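You operate a simulated robot arm through the tools that you are given. There is no shell and no other tool.

You are at the controls of a simulated robot arm. One attempt, no reset.

TASK
Mark the pipe in the vice at the depth on the cream card.
Fine: orange vice clamp shut first; slide the blue marker arm to that depth, yellow marker button once: one line only; open the clamp after and leave the pipe lying there.

It is judged by the outcome, as a careful person would: the job done as asked, and still so three seconds after it is handed in. It fails if anything else is knocked over, pushed out of place, dropped, spilled or broken.

THE ROBOT
A 7-joint arm with a three-finger gripper, fixed in place. Base frame: the origin is on the floor under the middle of its stand, x ahead of it, y to its left, z up; the work surface is at about z = 0.9. Units: m, rad, N and s.
It reaches about 1.342 m from its shoulder. Its first joint turns from -2.897 to 2.897 rad. Payload 2.69 kg.
The TCP is the grasp point between the finger pads, 0.03 m short of the fingertips. In the tool frame z runs along the fingers and y along their closing line. The gripper opens to 0.128 m; its body begins 0.117 m behind the TCP.
Orientation is that of the tool frame in the base frame, as a unit quaternion [w, x, y, z]. With the fingers straight down and closing along the base's y, the tool's x points along the base's -x, its y along +y and its z along -z.

THE INTERFACE
- The arm moves only by the tool jog_arm. Its arguments are lists of equal length, an entry for each row: "xyz": the shift along the base's x, y, z in m, a list of three; "angular": the turn, a rotation vector about the base's x, y, z in rad, a list of three; "jaw": the gripper command, from -1 (fully open) to 1 (shut), values between in proportion. In form: {"xyz": [[tx, ty, tz], ...], "angular": [[wx, wy, wz], ...], "jaw": [jaw, ...]}. A call has 1 to 20 rows; each row shifts and turns the commanded pose from where the row before left it. Rows are played at 5 a second. More than 0.05 m and 0.15 rad between two rows, or a gripper value outside its range, and nothing of the call is played. Where a pose cannot be reached the arm comes as near as it can. A force on the tool above 60 N (or 10 N above the force at the start of the call, whichever is more), or a blocked arm, ends the call early, and 0.2 s more pass. Each finger travels about 0.127 m/s and halts on what it meets, pressing with about 37 N; the grip force reading is that of the motor and also rises with nothing between the fingers. The clock runs only during rows and for 0.2 s after the last one: add rows that do not move to give the fingers time. It gives the time, the measured TCP pose, the force on the tool (base axes), the opening and the grip force at its end, in the units of the frame above (readings bear some noise), with the torque about the TCP (base axes, N m) and any sound that the robot's microphone picked up, and new pictures: "views" is both (left out), scene, wrist or none.
- Cameras (640 x 400 px; columns grow to the right, rows downward): "scene" is fixed at [0.0492, -0.5, 1.5789]; the picture's right is [0.56, -0.83, 0.00], its down [-0.40, -0.27, -0.88] and it looks along [0.73, 0.49, -0.48] (base axes); focal length 329 px, centre (320, 200). "wrist" rides on the gripper at [0.058, 0.054, -0.131] in the tool frame; the picture's right is [-0.68, 0.74, 0.00], its down [-0.62, -0.57, -0.55] and it looks along [-0.40, -0.37, 0.84] (tool axes); focal length 234 px, centre (320, 200). There is no depth. A picture from a camera that has moved, and an enlarged one, comes with that camera's place and axes in the base frame and with its lens.
- lift_body(by): moves the trunk up (or, below 0, down) by that many m; the arm rides with it, the base frame stays. It gives what a move gives, with no picture.
- zoom(camera, box): a new picture of the part [left, top, right, bottom] of that camera's present view, enlarged. No time passes.
- sign_off(): hands the job in; it is judged then, once.

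Nothing tells you positions but the pictures and the camera data. Unless the task says otherwise, let go and move clear before handing in.

The tools are called after "Request:" by a JSON object that holds its "op" and its "data". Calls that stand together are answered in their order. jog_arm: Moves the arm, as the interface text tells. Its arguments: {"type":"object","properties":{"xyz":{"type":"array"},"angular":{"type":"array"},"jaw":{"type":"array"},"views":{"type":"string","enum":["both","scene","wrist","none"]}},"required":["xyz","angular","jaw"]} The other tools are called the same way: lift_body (by) moves the trunk up or down; zoom (camera, box) takes an enlarged picture of a part of a camera's view; sign_off () hands the job in.

At the start:

```text
t: 0.0
tcp_pos: [0.7201, 0.1462, 1.2735]
tcp_rot: [0.0, -0.001, 1.0, 0.0]
force: [0.9, 0.9, 0.0]
moment: [0.04, -0.01, -0.02]
opening: 0.128
grasp_force: 0.1
trunk travel left (down, up): [-0.15, 0.2]
```

scene: 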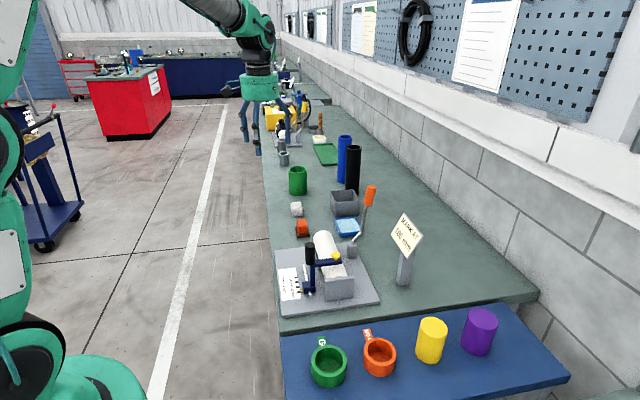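
wrist: 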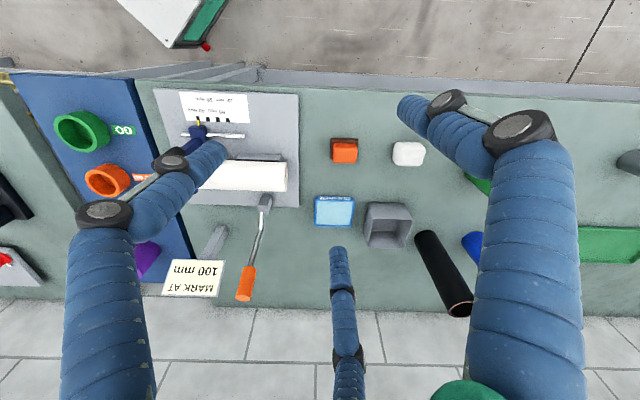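

I see a bench with a vice on a grey plate (white pipe, orange-handled lever, blue marker arm with scale) and a cream card on a stand reading something like "MARK AT 100 mm". I'll zoom in to read the card and the vice before moving.

Request:
{"op": "zoom", "data": {"camera": "scene", "box": [260, 170, 440, 320]}}

Request:
{"op": "zoom", "data": {"camera": "wrist", "box": [140, 80, 320, 310]}}

Request:
{"op": "zoom", "data": {"camera": "scene", "box": [380, 200, 440, 290]}}

Request:
{"op": "zoom", "data": {"camera": "scene", "box": [265, 225, 365, 315]}}

Request:
{"op": "zoom", "data": {"camera": "wrist", "box": [150, 80, 260, 160]}}

```text
2.67 times, centred on (350, 245) of scene
camera zoom: at [0.0492, -0.5, 1.5789], right [0.56, -0.83, 0.0], down [-0.4, -0.27, -0.88], along [0.73, 0.49, -0.48], focal length 876 px, centre (240, 80)
```

zoom: 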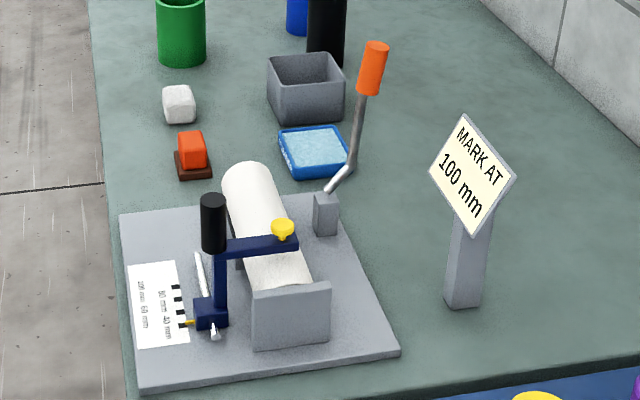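

```text
1.74 times, centred on (230, 195) of wrist
camera zoom: at [0.6614, 0.2008, 1.4045], right [0.68, 0.74, 0.0], down [0.62, -0.57, 0.55], along [0.4, -0.37, -0.84], focal length 407 px, centre (476, 209)
```

zoom: 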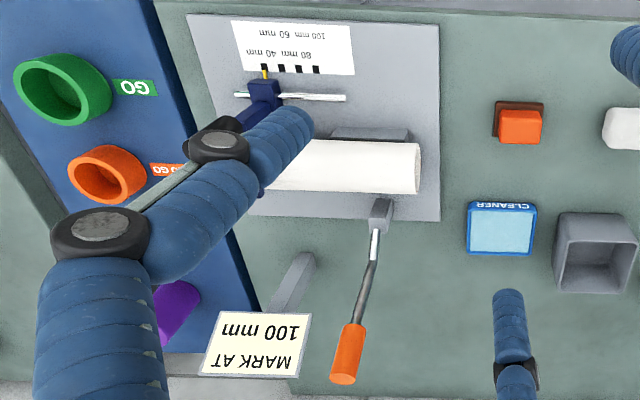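

```text
4.44 times, centred on (410, 245) of scene
camera zoom: at [0.0492, -0.5, 1.5789], right [0.56, -0.83, 0.0], down [-0.4, -0.27, -0.88], along [0.73, 0.49, -0.48], focal length 1461 px, centre (-80, 0)
```

zoom: 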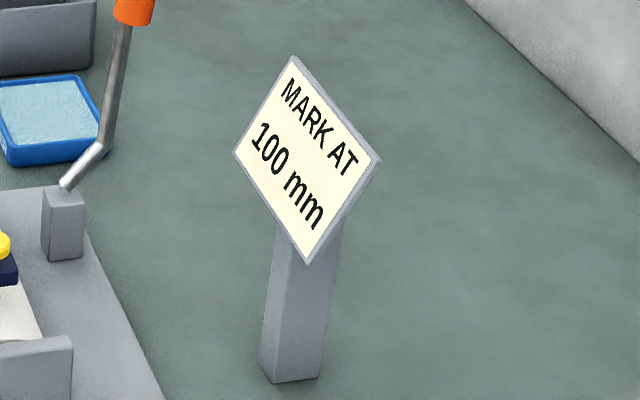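

```text
4.44 times, centred on (315, 270) of scene
camera zoom: at [0.0492, -0.5, 1.5789], right [0.56, -0.83, 0.0], down [-0.4, -0.27, -0.88], along [0.73, 0.49, -0.48], focal length 1461 px, centre (342, -111)
```

zoom: 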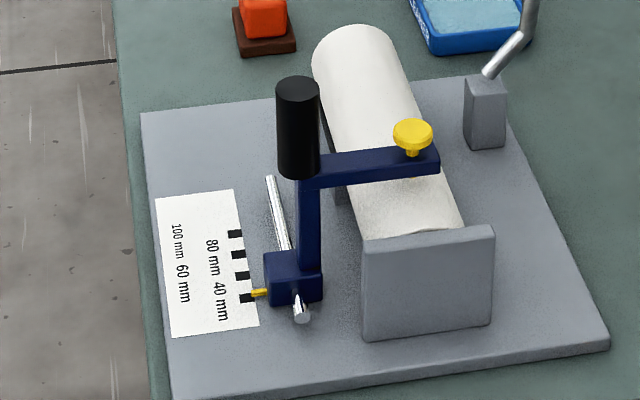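

```text
5.00 times, centred on (205, 120) of wrist
camera zoom: at [0.6614, 0.2008, 1.4045], right [0.68, 0.74, 0.0], down [0.62, -0.57, 0.55], along [0.4, -0.37, -0.84], focal length 1171 px, centre (895, 600)
```

zoom: 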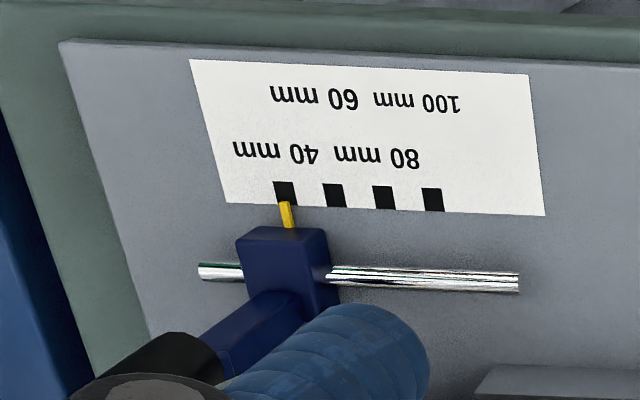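

The card reads 100 mm; the pointer currently sits at the 40 mm tick and the ticks run 40/60/80/100 towards +y. I'll zoom on the lever and jaws to understand how the clamp moves.

Request:
{"op": "zoom", "data": {"camera": "wrist", "box": [220, 150, 310, 305]}}

Request:
{"op": "zoom", "data": {"camera": "scene", "box": [320, 180, 385, 265]}}

Request:
{"op": "zoom", "data": {"camera": "wrist", "box": [180, 130, 300, 220]}}

Request:
{"op": "zoom", "data": {"camera": "scene", "box": [295, 225, 365, 305]}}

```text
2.58 times, centred on (265, 228) of wrist
camera zoom: at [0.6614, 0.2008, 1.4045], right [0.68, 0.74, 0.0], down [0.62, -0.57, 0.55], along [0.4, -0.37, -0.84], focal length 604 px, centre (462, 129)
```

zoom: 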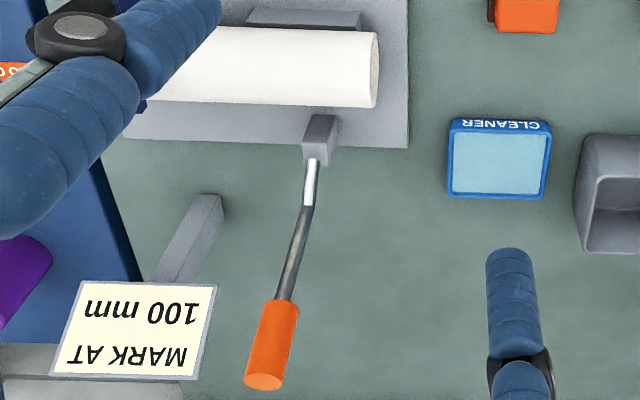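

```text
4.71 times, centred on (352, 222) of scene
camera zoom: at [0.0492, -0.5, 1.5789], right [0.56, -0.83, 0.0], down [-0.4, -0.27, -0.88], along [0.73, 0.49, -0.48], focal length 1547 px, centre (167, 94)
```

zoom: 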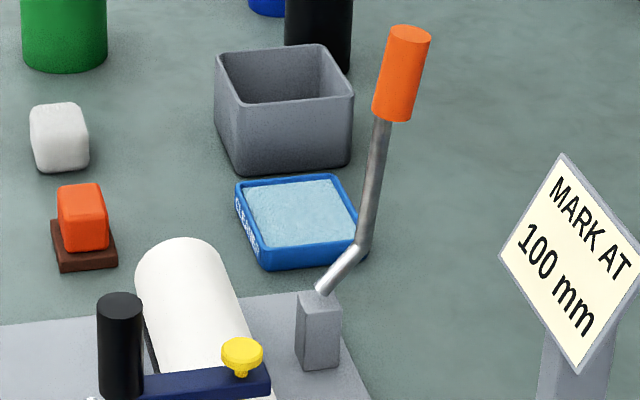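

```text
4.44 times, centred on (240, 175) of wrist
camera zoom: at [0.6614, 0.2008, 1.4045], right [0.68, 0.74, 0.0], down [0.62, -0.57, 0.55], along [0.4, -0.37, -0.84], focal length 1041 px, centre (676, 311)
```

zoom: 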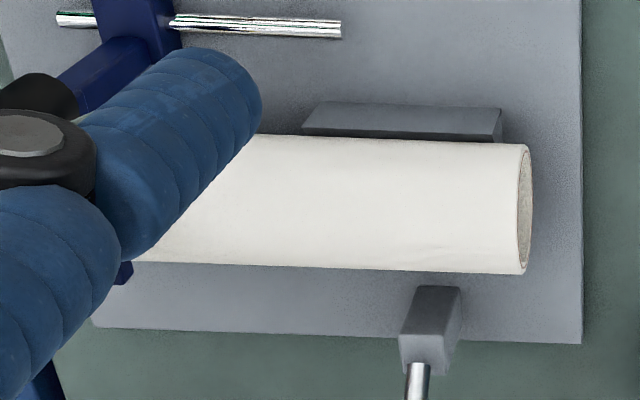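

```text
5.00 times, centred on (330, 265) of scene
camera zoom: at [0.0492, -0.5, 1.5789], right [0.56, -0.83, 0.0], down [-0.4, -0.27, -0.88], along [0.73, 0.49, -0.48], focal length 1643 px, centre (270, -125)
```

zoom: 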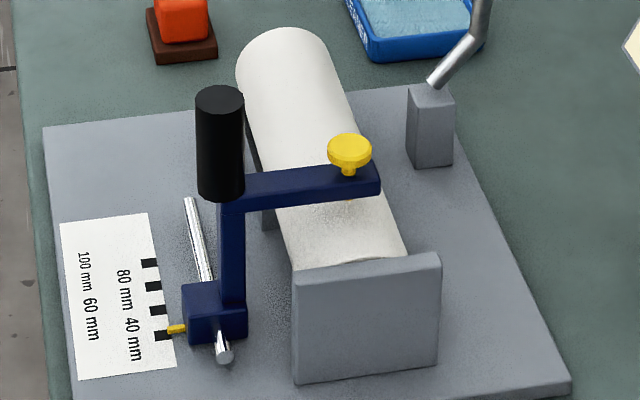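

The vice plate is turned about 45° in the base frame: the pipe axis runs along roughly (0.7, 0.7), and the lever leans outward towards (0.7, -0.7). I'll close the gripper in free air to see how the three fingers come together.

Request:
{"op": "jog_arm", "data": {"xyz": [[0, 0, 0], [0, 0, 0], [0, 0, 0], [0, 0, 0], [0, 0, 0], [0, 0, 0]], "angular": [[0, 0, 0], [0, 0, 0], [0, 0, 0], [0, 0, 0], [0, 0, 0], [0, 0, 0]], "jaw": [1, 1, 1, 1, 1, 1], "views": "both"}}

```text
t: 1.4
tcp_pos: [0.7188, 0.1467, 1.2735]
tcp_rot: [0.0, 0.0, 1.0, 0.0]
force: [-0.1, -0.2, -0.5]
moment: [0.02, -0.02, -0.01]
opening: 0.002
grasp_force: 31.4
trunk travel left (down, up): [-0.15, 0.2]
camera wrist: at [0.6614, 0.2008, 1.4045], right [0.68, 0.74, 0.0], down [0.62, -0.57, 0.55], along [0.4, -0.37, -0.84], focal length 234 px, centre (320, 200)
```

scene: 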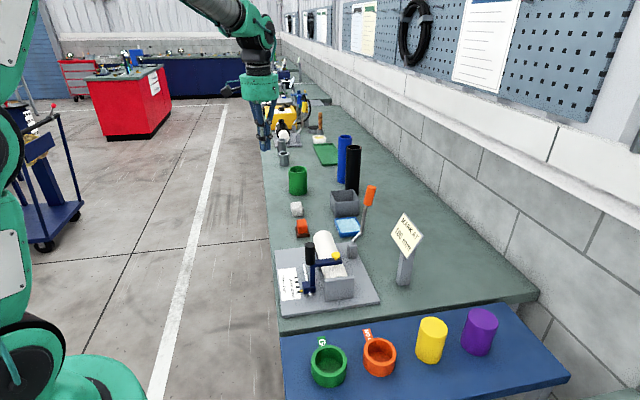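
wrist: 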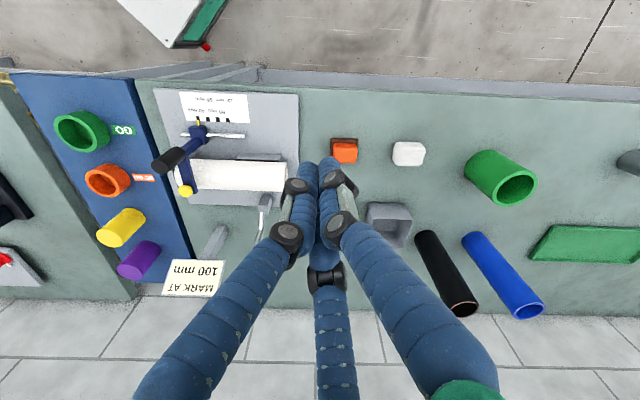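

The fingers close radially to the centre, so the gripper can grasp vertical cylinders. With them closed the whole vice is now visible, so I'll zoom in on it.

Request:
{"op": "zoom", "data": {"camera": "wrist", "box": [140, 80, 310, 220]}}

Request:
{"op": "zoom", "data": {"camera": "wrist", "box": [145, 85, 255, 155]}}

Request:
{"op": "zoom", "data": {"camera": "wrist", "box": [145, 130, 255, 215]}}

```text
2.86 times, centred on (225, 150) of wrist
camera zoom: at [0.6614, 0.2008, 1.4045], right [0.68, 0.74, 0.0], down [0.62, -0.57, 0.55], along [0.4, -0.37, -0.84], focal length 669 px, centre (591, 343)
```

zoom: 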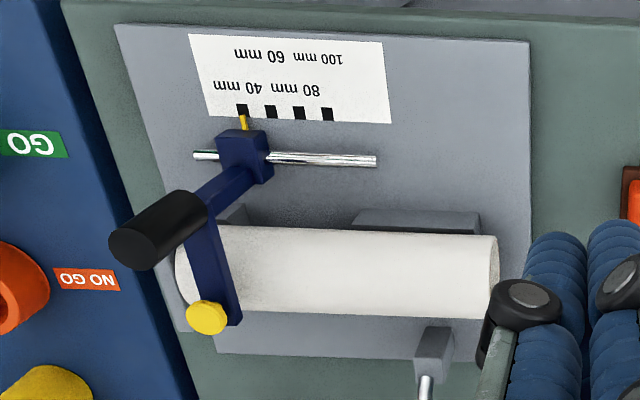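

```text
5.71 times, centred on (200, 120) of wrist
camera zoom: at [0.6614, 0.2008, 1.4045], right [0.68, 0.74, 0.0], down [0.62, -0.57, 0.55], along [0.4, -0.37, -0.84], focal length 1338 px, centre (1006, 657)
```

zoom: 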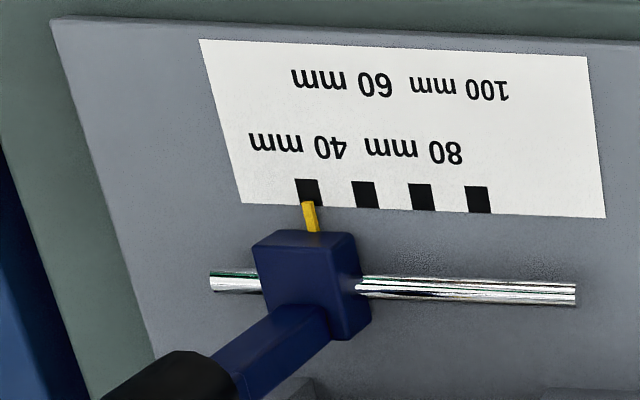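

```text
4.71 times, centred on (200, 172) of wrist
camera zoom: at [0.6614, 0.2008, 1.4045], right [0.68, 0.74, 0.0], down [0.62, -0.57, 0.55], along [0.4, -0.37, -0.84], focal length 1102 px, centre (885, 329)
```

zoom: 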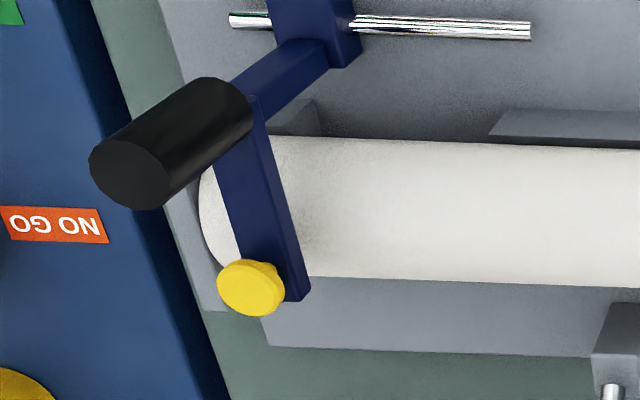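

I've located the handle top at about (0.606, -0.094, 1.068), the button at about (0.656, -0.142, 1.024), and the lever handle at about (0.836, -0.146, 1.13), hinging in the outward vertical plane. I'll move above the inner side of the lever to look closer before pushing it.

Request:
{"op": "jog_arm", "data": {"xyz": [[0.0, -0.045, 0], [0.0, -0.045, 0], [0.01, -0.04, 0], [0.02, -0.04, 0], [0.02, -0.04, 0], [0.014, -0.03, 0], [0, 0, 0]], "angular": [[0, 0, 0], [0, 0, 0], [0, 0, 0], [0, 0, 0], [0, 0, 0], [0, 0, 0], [0, 0, 0]], "jaw": [1, 1, 1, 1, 1, 1, 1], "views": "both"}}

```text
t: 3.0
tcp_pos: [0.7867, -0.0938, 1.2731]
tcp_rot: [0.0, 0.0, 1.0, 0.001]
force: [-0.4, -0.3, -1.1]
moment: [0.04, 0.04, 0.0]
opening: 0.0021
grasp_force: 31.5
trunk travel left (down, up): [-0.15, 0.2]
camera wrist: at [0.7277, -0.04, 1.4039], right [0.68, 0.74, 0.0], down [0.62, -0.57, 0.55], along [0.4, -0.37, -0.84], focal length 234 px, centre (320, 200)
```

scene: 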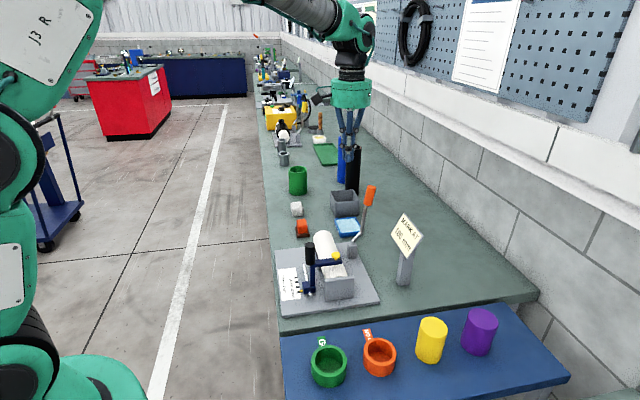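
wrist: 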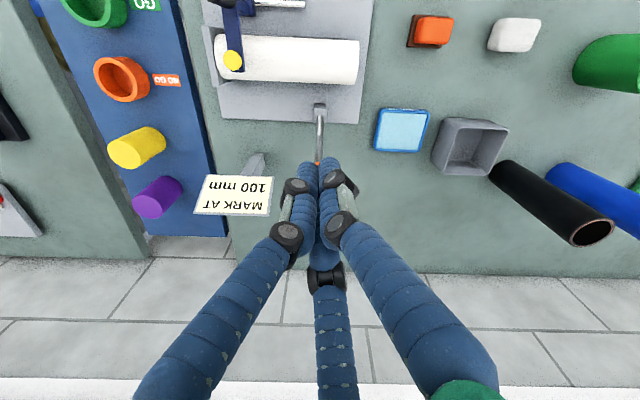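

The tool is now above the lever's inner side. I'll zoom to check the pipe, jaw block and lever from here.

Request:
{"op": "zoom", "data": {"camera": "wrist", "box": [200, 0, 380, 180]}}

Request:
{"op": "zoom", "data": {"camera": "scene", "box": [310, 60, 420, 220]}}

```text
2.22 times, centred on (290, 90) of wrist
camera zoom: at [0.7277, -0.04, 1.4039], right [0.68, 0.74, 0.0], down [0.62, -0.57, 0.55], along [0.4, -0.37, -0.84], focal length 520 px, centre (387, 444)
```

zoom: 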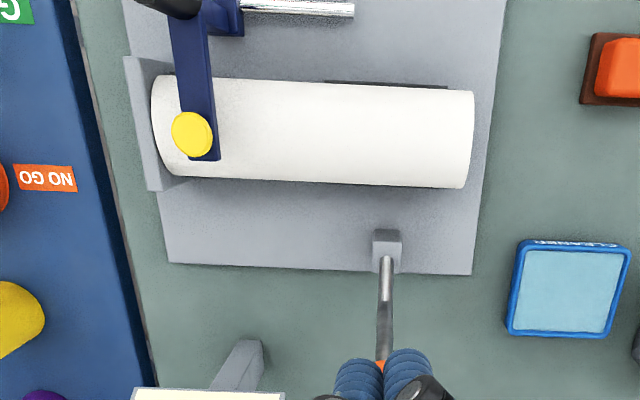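

```text
2.50 times, centred on (365, 140) of scene
camera zoom: at [0.0492, -0.5, 1.5789], right [0.56, -0.83, 0.0], down [-0.4, -0.27, -0.88], along [0.73, 0.49, -0.48], focal length 822 px, centre (208, 350)
```

zoom: 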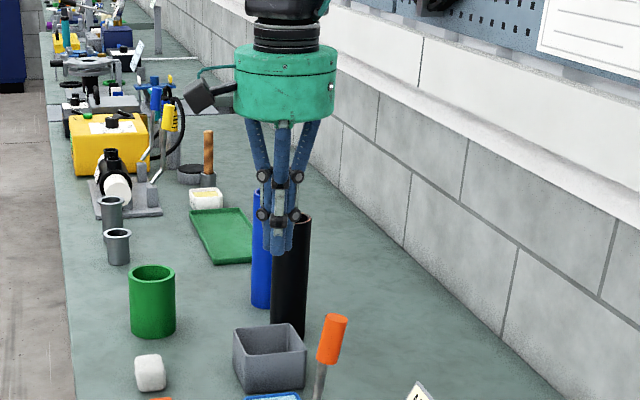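

The pipe rests loose with about 4 cm to the lever block, so I can't yet tell whether the lever shuts inward over the pipe or outward. I'll descend on its inner side and make a small, force-watched push to find out.

Request:
{"op": "jog_arm", "data": {"xyz": [[0, 0, -0.04], [0, 0, -0.04], [0, 0, -0.04], [0, 0, -0.033], [0, 0, 0]], "angular": [[0, 0, 0], [0, 0, 0], [0, 0, 0], [0, 0, 0], [0, 0, 0]], "jaw": [1, 1, 1, 1, 1], "views": "both"}}

```text
t: 4.2
tcp_pos: [0.7855, -0.093, 1.1205]
tcp_rot: [0.0, 0.0, 1.0, 0.0]
force: [0.0, 0.2, -0.2]
moment: [-0.01, 0.03, 0.02]
opening: 0.0023
grasp_force: 31.1
trunk travel left (down, up): [-0.15, 0.2]
camera wrist: at [0.7256, -0.0387, 1.252], right [0.68, 0.74, 0.0], down [0.62, -0.57, 0.55], along [0.4, -0.37, -0.84], focal length 234 px, centre (320, 200)
```

scene: 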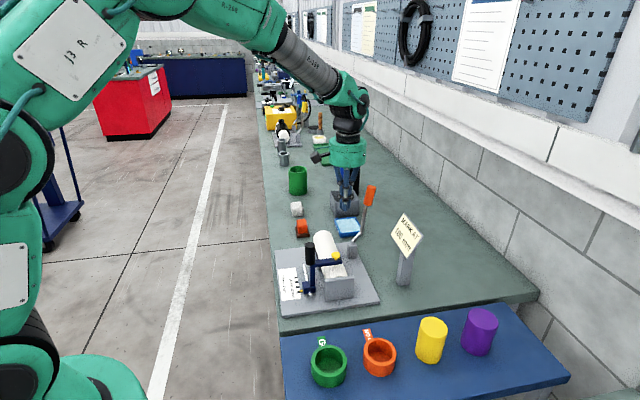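
wrist: 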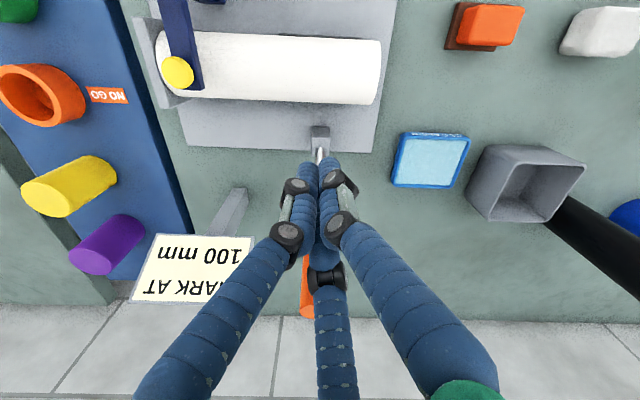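

Request:
{"op": "zoom", "data": {"camera": "scene", "box": [310, 130, 400, 260]}}

Request:
{"op": "zoom", "data": {"camera": "wrist", "box": [250, 110, 390, 330]}}

```text
3.08 times, centred on (355, 195) of scene
camera zoom: at [0.0492, -0.5, 1.5789], right [0.56, -0.83, 0.0], down [-0.4, -0.27, -0.88], along [0.73, 0.49, -0.48], focal length 1011 px, centre (212, 215)
```

zoom: 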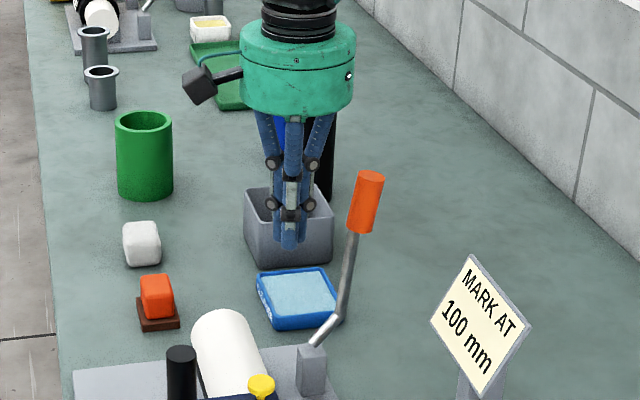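

```text
1.82 times, centred on (320, 220) of wrist
camera zoom: at [0.7256, -0.0387, 1.252], right [0.68, 0.74, 0.0], down [0.62, -0.57, 0.55], along [0.4, -0.37, -0.84], focal length 426 px, centre (320, 164)
```

zoom: 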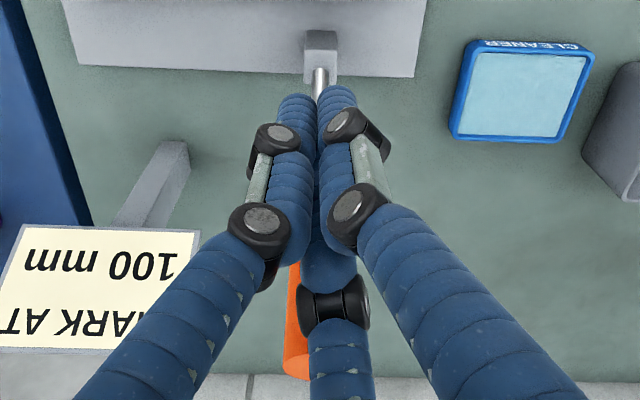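

The fingertips are beside the lever's orange handle on its inner side. I'll push gently outward along (0.7, -0.7) and watch force.

Request:
{"op": "jog_arm", "data": {"xyz": [[0.007, -0.007, 0], [0.007, -0.007, 0], [0.007, -0.007, 0], [0.0035, -0.0035, 0], [0.0035, -0.0035, 0], [0.0035, -0.0035, 0]], "angular": [[0, 0, 0], [0, 0, 0], [0, 0, 0], [0, 0, 0], [0, 0, 0], [0, 0, 0]], "jaw": [1, 1, 1, 1, 1, 1], "views": "both"}}

```text
t: 5.6
tcp_pos: [0.8128, -0.1229, 1.1199]
tcp_rot: [-0.001, 0.0, 1.0, 0.001]
force: [-25.7, 27.8, 6.2]
moment: [0.19, 0.22, 0.12]
opening: 0.002
grasp_force: 31.6
trunk travel left (down, up): [-0.15, 0.2]
camera wrist: at [0.7542, -0.0682, 1.2519], right [0.68, 0.74, 0.0], down [0.62, -0.57, 0.55], along [0.4, -0.37, -0.84], focal length 234 px, centre (320, 200)
```

scene: 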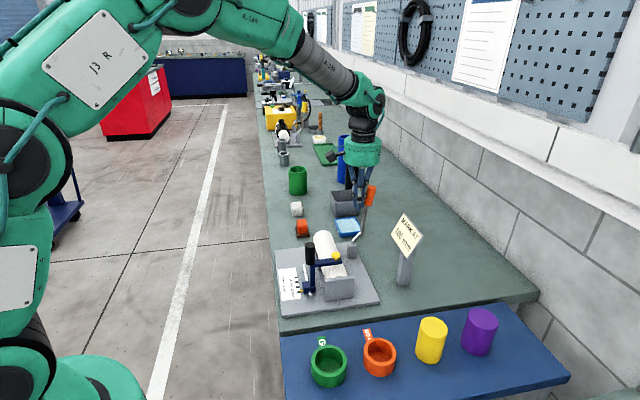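
wrist: 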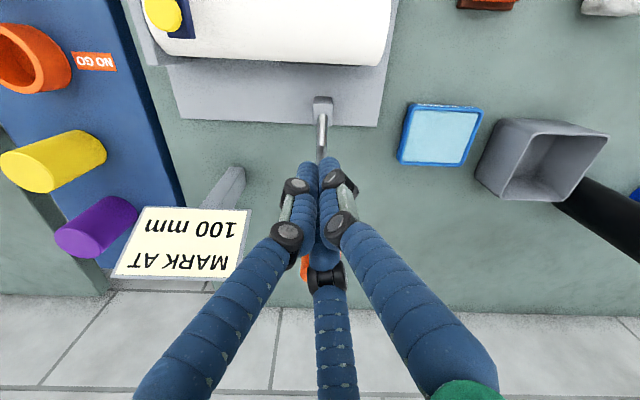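

The lever resisted with about 38 N outward, so it's at its open stop and must shut inward over the pipe. I'll back off, rise over it and come down on its outer side.

Request:
{"op": "jog_arm", "data": {"xyz": [[-0.012, 0.012, 0], [-0.012, 0.012, 0], [0, 0, 0.045], [0, 0, 0.045], [0, 0, 0.04], [0.03, -0.03, 0], [0.03, -0.03, 0], [0.03, -0.03, 0], [0, 0, 0]], "angular": [[0, 0, 0], [0, 0, 0], [0, 0, 0], [0, 0, 0], [0, 0, 0], [0, 0, 0], [0, 0, 0], [0, 0, 0], [0, 0, 0]], "jaw": [1, 1, 1, 1, 1, 1, 1, 1, 1], "views": "both"}}

```text
t: 7.6
tcp_pos: [0.8833, -0.1924, 1.2496]
tcp_rot: [0.0, 0.001, 1.0, -0.001]
force: [-0.3, 0.3, -1.4]
moment: [0.02, 0.05, -0.01]
opening: 0.0018
grasp_force: 32.0
trunk travel left (down, up): [-0.15, 0.2]
camera wrist: at [0.8255, -0.1378, 1.38], right [0.68, 0.74, 0.0], down [0.62, -0.57, 0.55], along [0.4, -0.37, -0.84], focal length 234 px, centre (320, 200)
```

scene: 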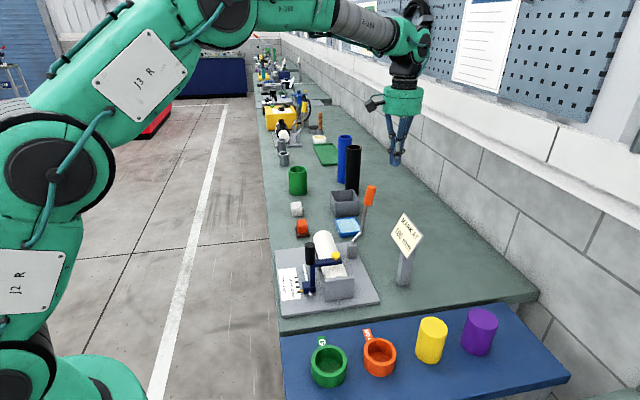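
wrist: 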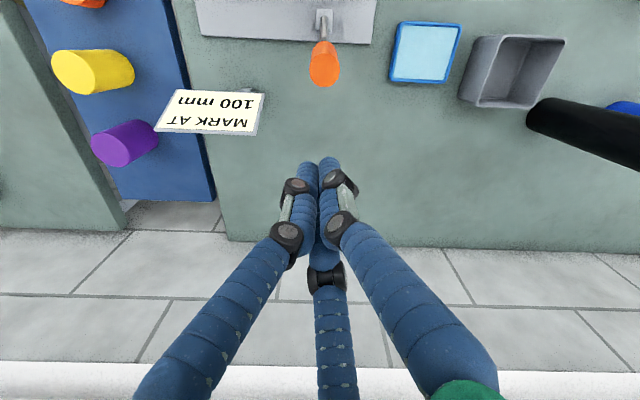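

The handle is directly in line with the fingers, now on its outer side. I'll descend and begin a small inward push.

Request:
{"op": "jog_arm", "data": {"xyz": [[0, 0, -0.045], [0, 0, -0.045], [0, 0, -0.035], [0, 0, 0], [-0.01, 0.01, 0], [-0.01, 0.01, 0], [-0.007, 0.007, 0], [-0.007, 0.007, 0]], "angular": [[0, 0, 0], [0, 0, 0], [0, 0, 0], [0, 0, 0], [0, 0, 0], [0, 0, 0], [0, 0, 0], [0, 0, 0]], "jaw": [1, 1, 1, 1, 1, 1, 1, 1], "views": "both"}}

```text
t: 9.4
tcp_pos: [0.848, -0.1585, 1.1252]
tcp_rot: [0.0, 0.001, 1.0, 0.0]
force: [-0.5, 0.1, -0.5]
moment: [-0.04, -0.01, 0.0]
opening: 0.0023
grasp_force: 30.8
trunk travel left (down, up): [-0.15, 0.2]
camera wrist: at [0.7885, -0.1034, 1.2571], right [0.68, 0.74, 0.0], down [0.62, -0.57, 0.55], along [0.4, -0.37, -0.84], focal length 234 px, centre (320, 200)
```

scene: 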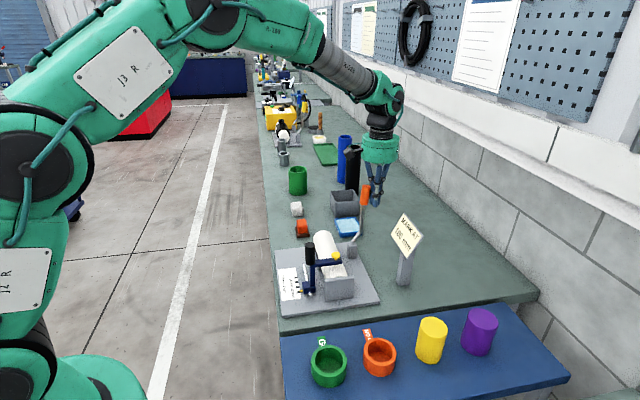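
wrist: 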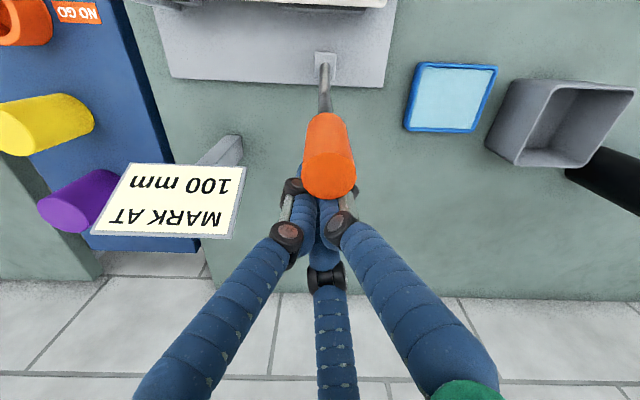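

Contact is about to begin with almost no force. I'll push the lever inward following its arc, a bit at a time.

Request:
{"op": "jog_arm", "data": {"xyz": [[-0.008, 0.008, 0], [-0.008, 0.008, 0], [-0.008, 0.008, 0], [-0.008, 0.008, 0], [-0.008, 0.008, 0], [-0.008, 0.008, 0]], "angular": [[0, 0, 0], [0, 0, 0], [0, 0, 0], [0, 0, 0], [0, 0, 0], [0, 0, 0]], "jaw": [1, 1, 1, 1, 1, 1], "views": "both"}}

```text
t: 10.8
tcp_pos: [0.7985, -0.11, 1.1245]
tcp_rot: [-0.001, -0.001, 1.0, -0.001]
force: [-0.7, -0.3, 0.8]
moment: [0.02, 0.02, -0.03]
opening: 0.002
grasp_force: 31.7
trunk travel left (down, up): [-0.15, 0.2]
camera wrist: at [0.7403, -0.0549, 1.2559], right [0.68, 0.74, 0.0], down [0.62, -0.57, 0.55], along [0.4, -0.37, -0.84], focal length 234 px, centre (320, 200)
```

scene: 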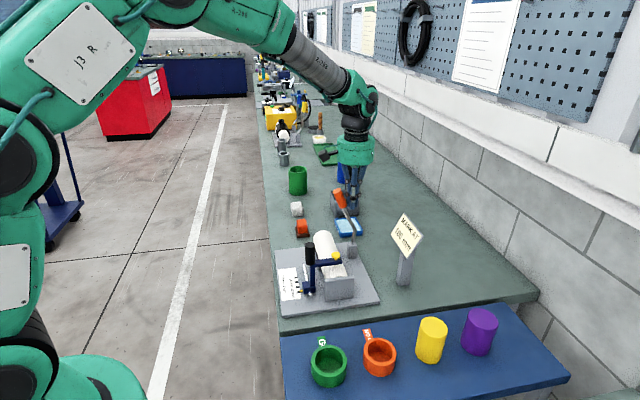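
wrist: 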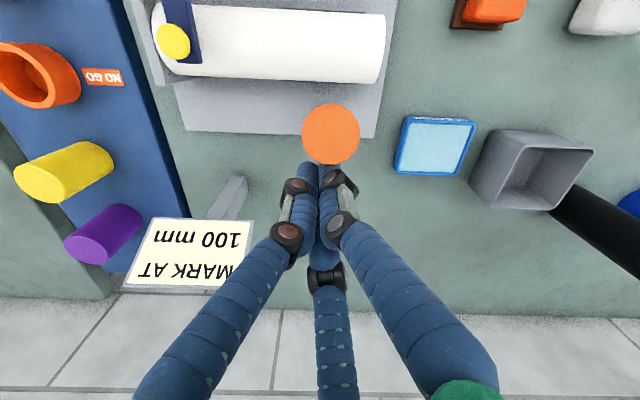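

The lever swings freely inward, now just past upright. I'll continue along the arc toward the pipe.

Request:
{"op": "jog_arm", "data": {"xyz": [[-0.008, 0.008, 0], [-0.008, 0.008, 0], [-0.008, 0.008, 0], [-0.008, 0.008, 0], [-0.007, 0.007, -0.002], [-0.007, 0.007, -0.004], [-0.007, 0.007, -0.006], [-0.006, 0.006, -0.006]], "angular": [[0, 0, 0], [0, 0, 0], [0, 0, 0], [0, 0, 0], [0, 0, 0], [0, 0, 0], [0, 0, 0], [0, 0, 0]], "jaw": [1, 1, 1, 1, 1, 1, 1, 1], "views": "both"}}

```text
t: 12.6
tcp_pos: [0.7397, -0.0503, 1.1054]
tcp_rot: [0.0, 0.001, 1.0, 0.0]
force: [0.1, -0.1, 0.0]
moment: [0.04, -0.04, 0.01]
opening: 0.0022
grasp_force: 31.7
trunk travel left (down, up): [-0.15, 0.2]
camera wrist: at [0.6811, 0.0047, 1.2373], right [0.68, 0.74, 0.0], down [0.62, -0.57, 0.55], along [0.4, -0.37, -0.84], focal length 234 px, centre (320, 200)
```

scene: 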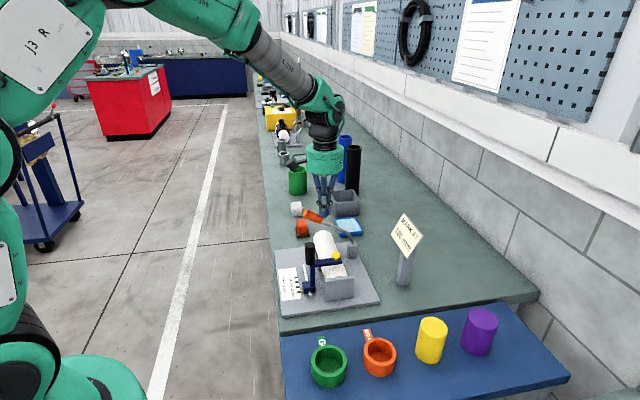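
wrist: 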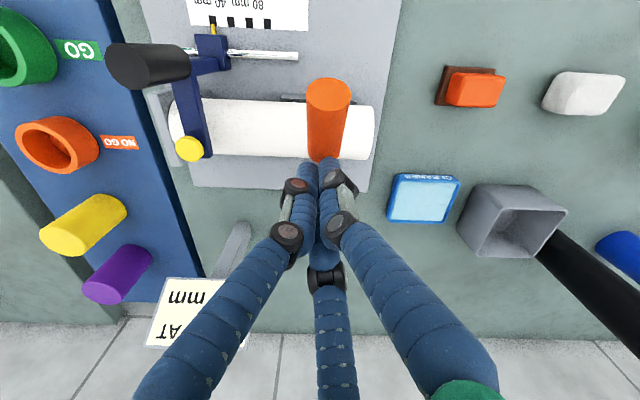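

Request:
{"op": "zoom", "data": {"camera": "scene", "box": [260, 170, 390, 310]}}

Request:
{"op": "zoom", "data": {"camera": "wrist", "box": [160, 20, 400, 200]}}

```text
2.86 times, centred on (325, 240) of scene
camera zoom: at [0.0492, -0.5, 1.5789], right [0.56, -0.83, 0.0], down [-0.4, -0.27, -0.88], along [0.73, 0.49, -0.48], focal length 939 px, centre (306, 86)
```

zoom: 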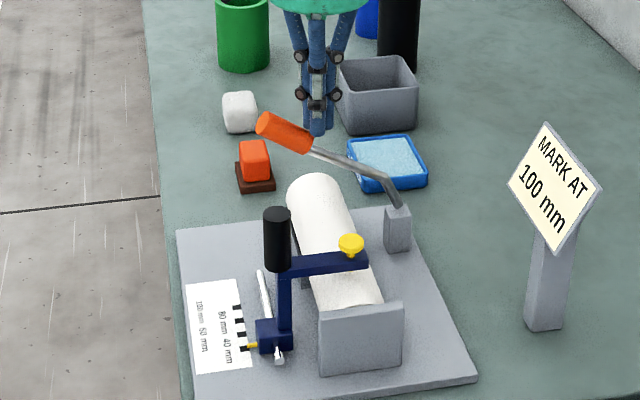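

```text
2.22 times, centred on (280, 110) of wrist
camera zoom: at [0.6811, 0.0047, 1.2373], right [0.68, 0.74, 0.0], down [0.62, -0.57, 0.55], along [0.4, -0.37, -0.84], focal length 520 px, centre (409, 400)
```

zoom: 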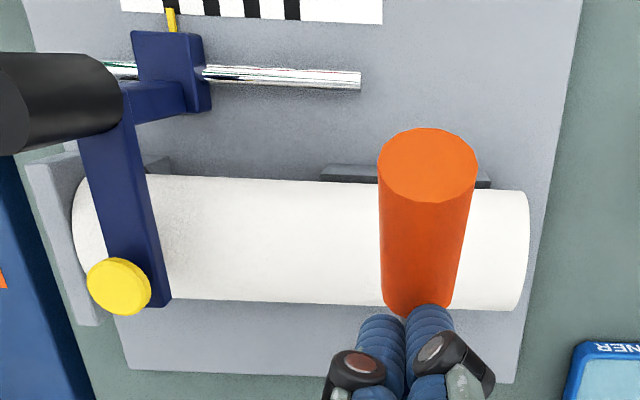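

The lever is over the pipe at about 55° inward. I'll keep pushing in and down until I feel it seat.

Request:
{"op": "jog_arm", "data": {"xyz": [[-0.006, 0.006, -0.005], [-0.006, 0.006, -0.005], [-0.006, 0.006, -0.006], [-0.005, 0.005, -0.007], [-0.004, 0.004, -0.007], [-0.004, 0.004, -0.007]], "angular": [[0, 0, 0], [0, 0, 0], [0, 0, 0], [0, 0, 0], [0, 0, 0], [0, 0, 0]], "jaw": [1, 1, 1, 1, 1, 1], "views": "both"}}

```text
t: 14.0
tcp_pos: [0.7085, -0.0195, 1.0697]
tcp_rot: [0.0, 0.0, 1.0, 0.0]
force: [0.8, 1.2, -0.1]
moment: [0.02, 0.0, 0.0]
opening: 0.0021
grasp_force: 30.8
trunk travel left (down, up): [-0.15, 0.2]
camera wrist: at [0.6507, 0.0356, 1.2009], right [0.68, 0.74, 0.0], down [0.62, -0.57, 0.55], along [0.4, -0.37, -0.84], focal length 234 px, centre (320, 200)
```

scene: 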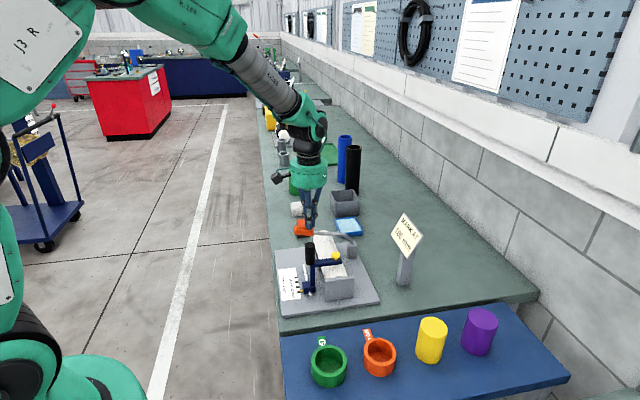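
wrist: 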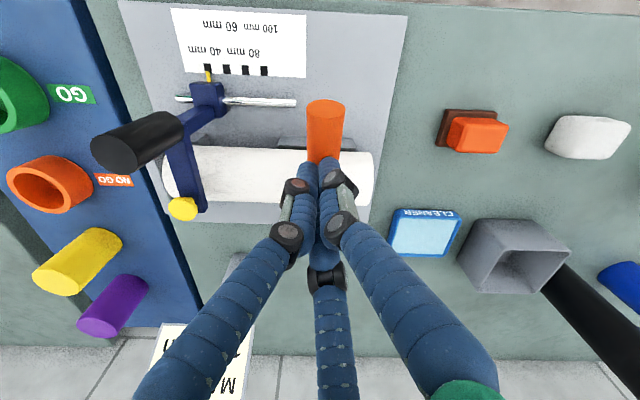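

Request:
{"op": "zoom", "data": {"camera": "scene", "box": [265, 190, 385, 310]}}

Request:
{"op": "zoom", "data": {"camera": "wrist", "box": [220, 70, 420, 220]}}

```text
3.33 times, centred on (325, 250) of scene
camera zoom: at [0.0492, -0.5, 1.5789], right [0.56, -0.83, 0.0], down [-0.4, -0.27, -0.88], along [0.73, 0.49, -0.48], focal length 1096 px, centre (303, 33)
```

zoom: 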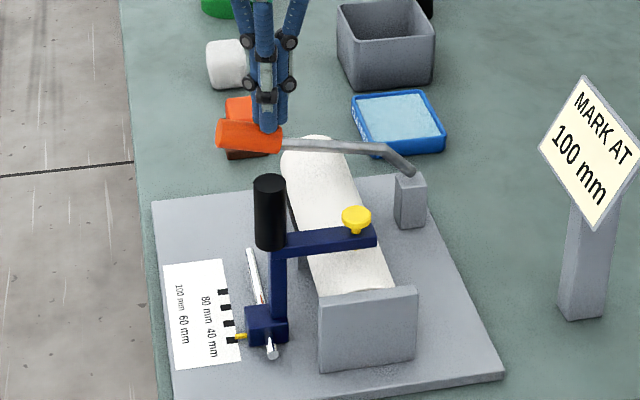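

```text
2.67 times, centred on (320, 145) of wrist
camera zoom: at [0.6507, 0.0356, 1.2009], right [0.68, 0.74, 0.0], down [0.62, -0.57, 0.55], along [0.4, -0.37, -0.84], focal length 624 px, centre (320, 347)
```

zoom: 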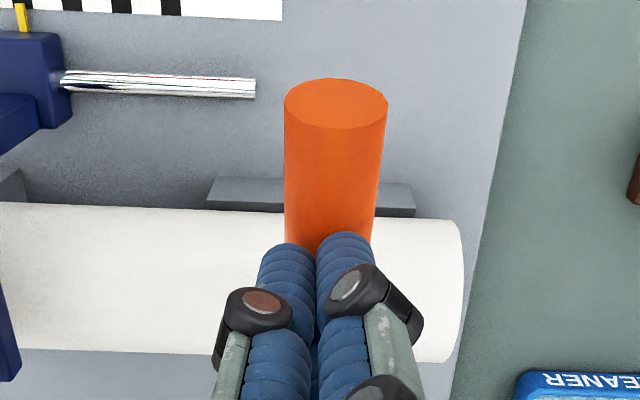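

The lever is nearly horizontal over the pipe. I'll press slowly downward and watch for the stop.

Request:
{"op": "jog_arm", "data": {"xyz": [[-0.002, 0.002, -0.005], [-0.001, 0.001, -0.005], [-0.001, 0.001, -0.005], [0, 0, -0.004], [0, 0, -0.004]], "angular": [[0, 0, 0], [0, 0, 0], [0, 0, 0], [0, 0, 0], [0, 0, 0]], "jaw": [1, 1, 1, 1, 1], "views": "both"}}

```text
t: 15.2
tcp_pos: [0.7043, -0.0142, 1.0469]
tcp_rot: [0.0, 0.0, 1.0, 0.001]
force: [0.1, -0.1, -0.2]
moment: [-0.01, 0.01, 0.05]
opening: 0.002
grasp_force: 31.4
trunk travel left (down, up): [-0.15, 0.2]
camera wrist: at [0.6464, 0.0397, 1.1782], right [0.68, 0.74, 0.0], down [0.62, -0.57, 0.55], along [0.4, -0.37, -0.84], focal length 234 px, centre (320, 200)
```

scene: 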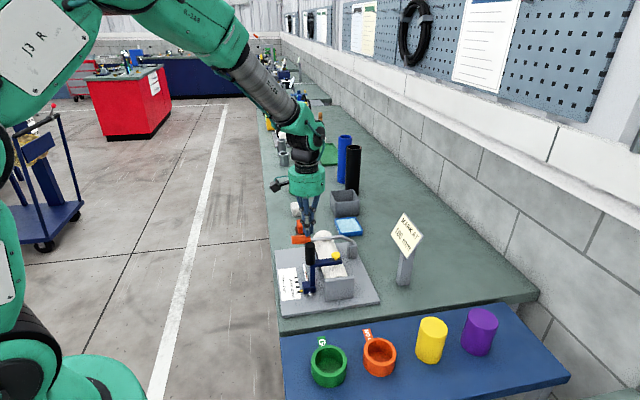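
wrist: 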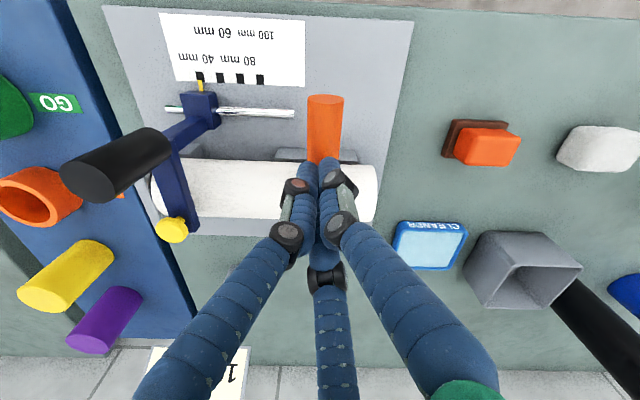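

Request:
{"op": "zoom", "data": {"camera": "scene", "box": [275, 195, 375, 300]}}

Request:
{"op": "jog_arm", "data": {"xyz": [[0, 0, -0.004], [0, 0, -0.004], [0, 0, -0.004], [0, 0, -0.003]], "angular": [[0, 0, 0], [0, 0, 0], [0, 0, 0], [0, 0, 0]], "jaw": [1, 1, 1, 1], "views": "both"}}

```text
3.81 times, centred on (325, 248) of scene
camera zoom: at [0.0492, -0.5, 1.5789], right [0.56, -0.83, 0.0], down [-0.4, -0.27, -0.88], along [0.73, 0.49, -0.48], focal length 1252 px, centre (301, 19)
```

zoom: 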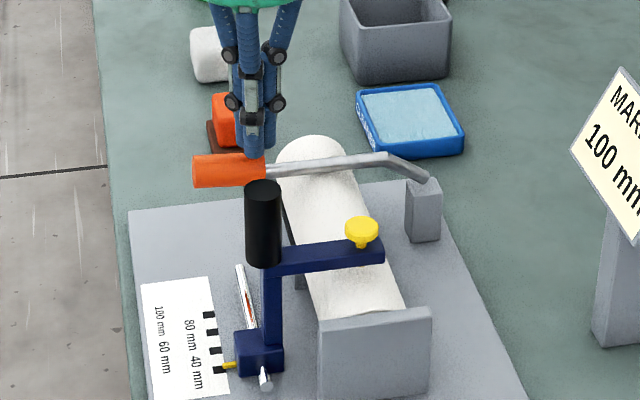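

```text
t: 16.2
tcp_pos: [0.705, -0.0143, 1.039]
tcp_rot: [0.003, 0.0, 1.0, 0.0]
force: [-9.2, 0.3, 46.4]
moment: [0.53, 0.53, 0.07]
opening: 0.0019
grasp_force: 31.5
trunk travel left (down, up): [-0.15, 0.2]
camera wrist: at [0.6458, 0.0399, 1.1688], right [0.68, 0.74, 0.0], down [0.61, -0.57, 0.55], along [0.41, -0.37, -0.83], focal length 234 px, centre (320, 200)
```

scene: 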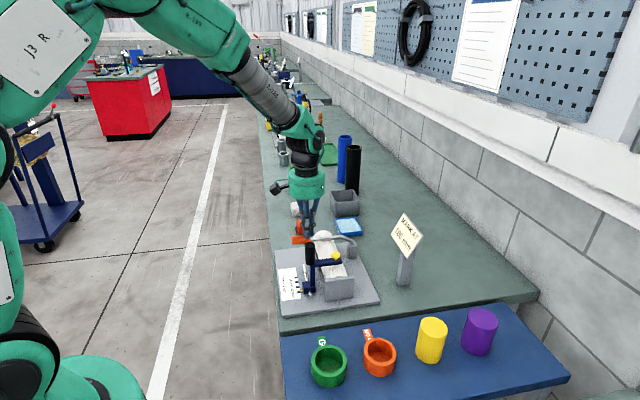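
wrist: 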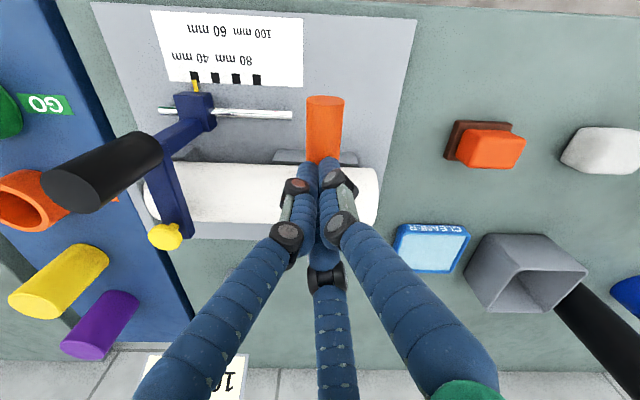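

It met a firm stop with about 46 N upward, so the lever looks seated. I'll back off upward and check that it stays shut.

Request:
{"op": "jog_arm", "data": {"xyz": [[0, 0, 0.01], [0.0, 0.0, 0.03], [0.0, 0.0, 0.04], [0.0, 0.0, 0.04], [0.0, 0.04, 0.03], [0.0, 0.04, 0.02], [0, 0, 0]], "angular": [[0, 0, 0], [0, 0, 0], [0, 0, 0], [0, 0, 0], [0, 0, 0], [0, 0, 0], [0, 0, 0]], "jaw": [1, 1, 1, 1, 1, 1, 1], "views": "both"}}

Request:
{"op": "zoom", "data": {"camera": "scene", "box": [275, 215, 375, 310]}}

Request:
{"op": "zoom", "data": {"camera": "wrist", "box": [120, 100, 320, 300]}}

```text
t: 17.8
tcp_pos: [0.7057, 0.0662, 1.203]
tcp_rot: [0.001, 0.0, 1.0, 0.0]
force: [0.1, 0.2, -0.4]
moment: [-0.07, -0.04, -0.02]
opening: 0.0023
grasp_force: 31.2
trunk travel left (down, up): [-0.15, 0.2]
camera wrist: at [0.6465, 0.1208, 1.3339], right [0.68, 0.74, 0.0], down [0.62, -0.57, 0.55], along [0.4, -0.37, -0.84], focal length 234 px, centre (320, 200)
```

scene: 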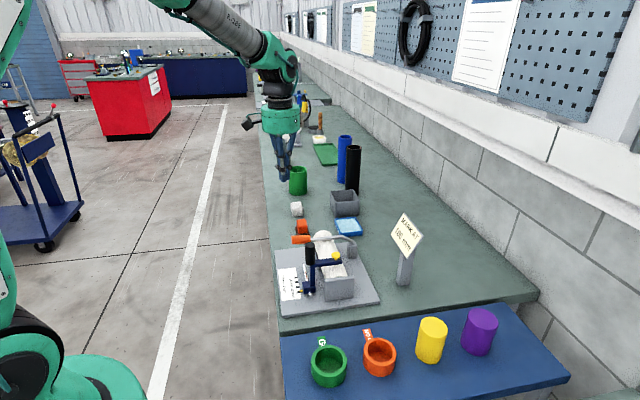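
wrist: 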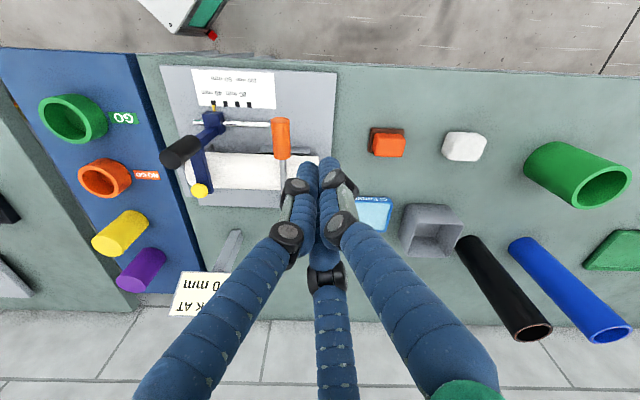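

```text
4.21 times, centred on (325, 262) of scene
camera zoom: at [0.0492, -0.5, 1.5789], right [0.56, -0.83, 0.0], down [-0.4, -0.27, -0.88], along [0.73, 0.49, -0.48], focal length 1384 px, centre (299, -63)
```

zoom: 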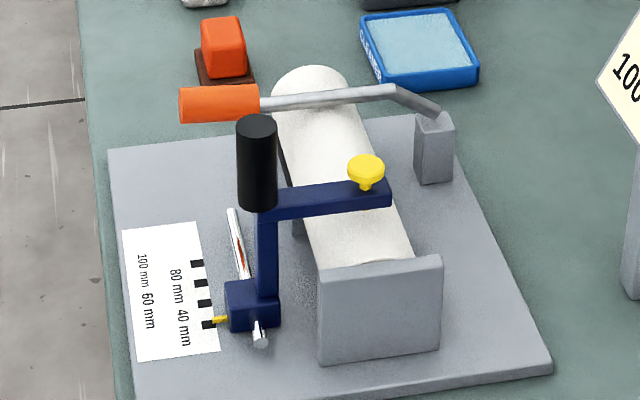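

```text
2.00 times, centred on (220, 200) of wrist
camera zoom: at [0.6465, 0.1208, 1.3339], right [0.68, 0.74, 0.0], down [0.62, -0.57, 0.55], along [0.4, -0.37, -0.84], focal length 468 px, centre (520, 200)
```

zoom: 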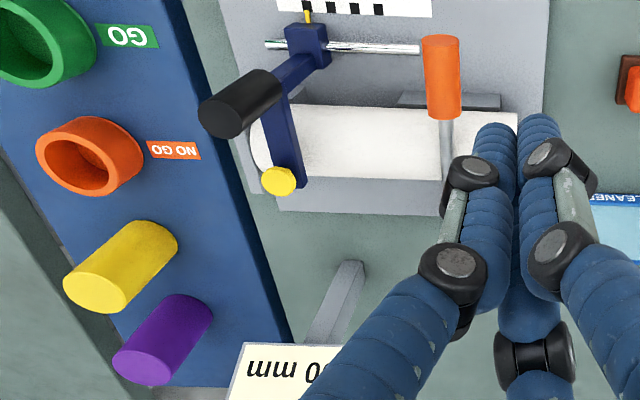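

The lever lies horizontally across the pipe and stays put, so the clamp is shut. Next I'll open the gripper and move above the marker arm's black handle at about (0.606, -0.094), staying high.

Request:
{"op": "jog_arm", "data": {"xyz": [[-0.025, -0.04, 0], [-0.025, -0.04, 0], [-0.025, -0.04, 0], [-0.0247, -0.0399, 0], [0, 0, 0], [0, 0, 0]], "angular": [[0, 0, 0], [0, 0, 0], [0, 0, 0], [0, 0, 0], [0, 0, 0], [0, 0, 0]], "jaw": [0.5, 0, -0.3, -0.3, -0.3, -0.3], "views": "both"}}

Request:
{"op": "zoom", "data": {"camera": "scene", "box": [245, 130, 385, 310]}}

Request:
{"op": "zoom", "data": {"camera": "wrist", "box": [220, 60, 420, 260]}}

```text
t: 19.2
tcp_pos: [0.6048, -0.0954, 1.2017]
tcp_rot: [0.0, 0.0, 1.0, 0.0]
force: [0.4, -0.1, -0.4]
moment: [0.0, 0.0, 0.0]
opening: 0.0831
grasp_force: 0.1
trunk travel left (down, up): [-0.15, 0.2]
camera wrist: at [0.546, -0.0405, 1.3342], right [0.68, 0.74, 0.0], down [0.62, -0.57, 0.55], along [0.4, -0.37, -0.84], focal length 234 px, centre (320, 200)
```

scene: 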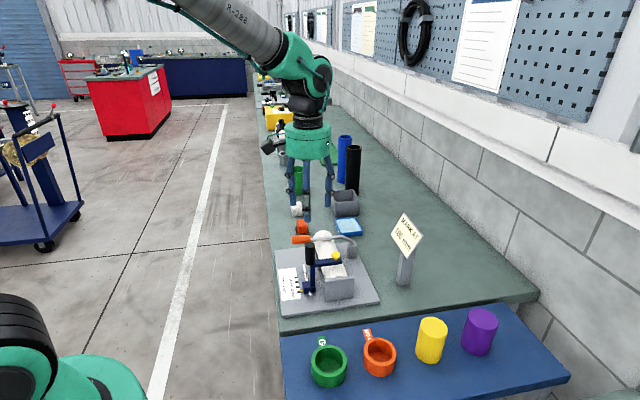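
wrist: 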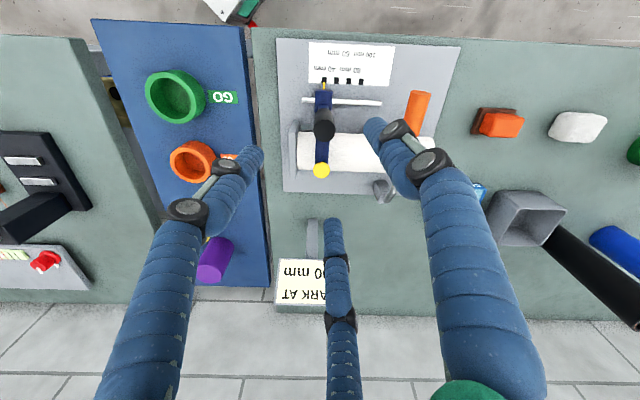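

```text
2.22 times, centred on (315, 220) of scene
camera zoom: at [0.0492, -0.5, 1.5789], right [0.56, -0.83, 0.0], down [-0.4, -0.27, -0.88], along [0.73, 0.49, -0.48], focal length 730 px, centre (331, 156)
```

zoom: 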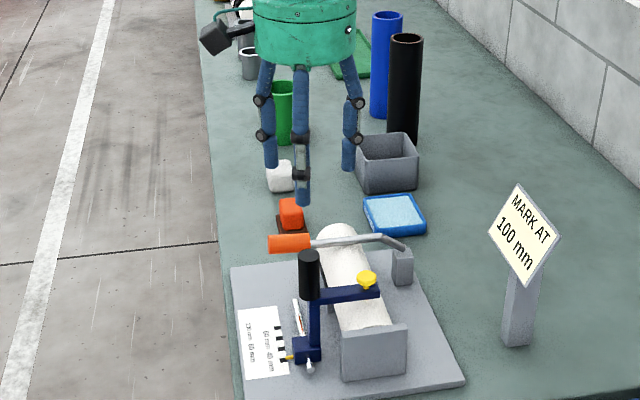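

```text
2.00 times, centred on (320, 160) of wrist
camera zoom: at [0.546, -0.0405, 1.3342], right [0.68, 0.74, 0.0], down [0.62, -0.57, 0.55], along [0.4, -0.37, -0.84], focal length 468 px, centre (320, 280)
```

zoom: 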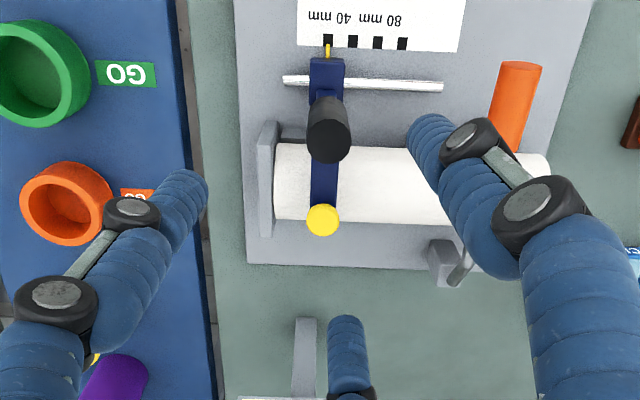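

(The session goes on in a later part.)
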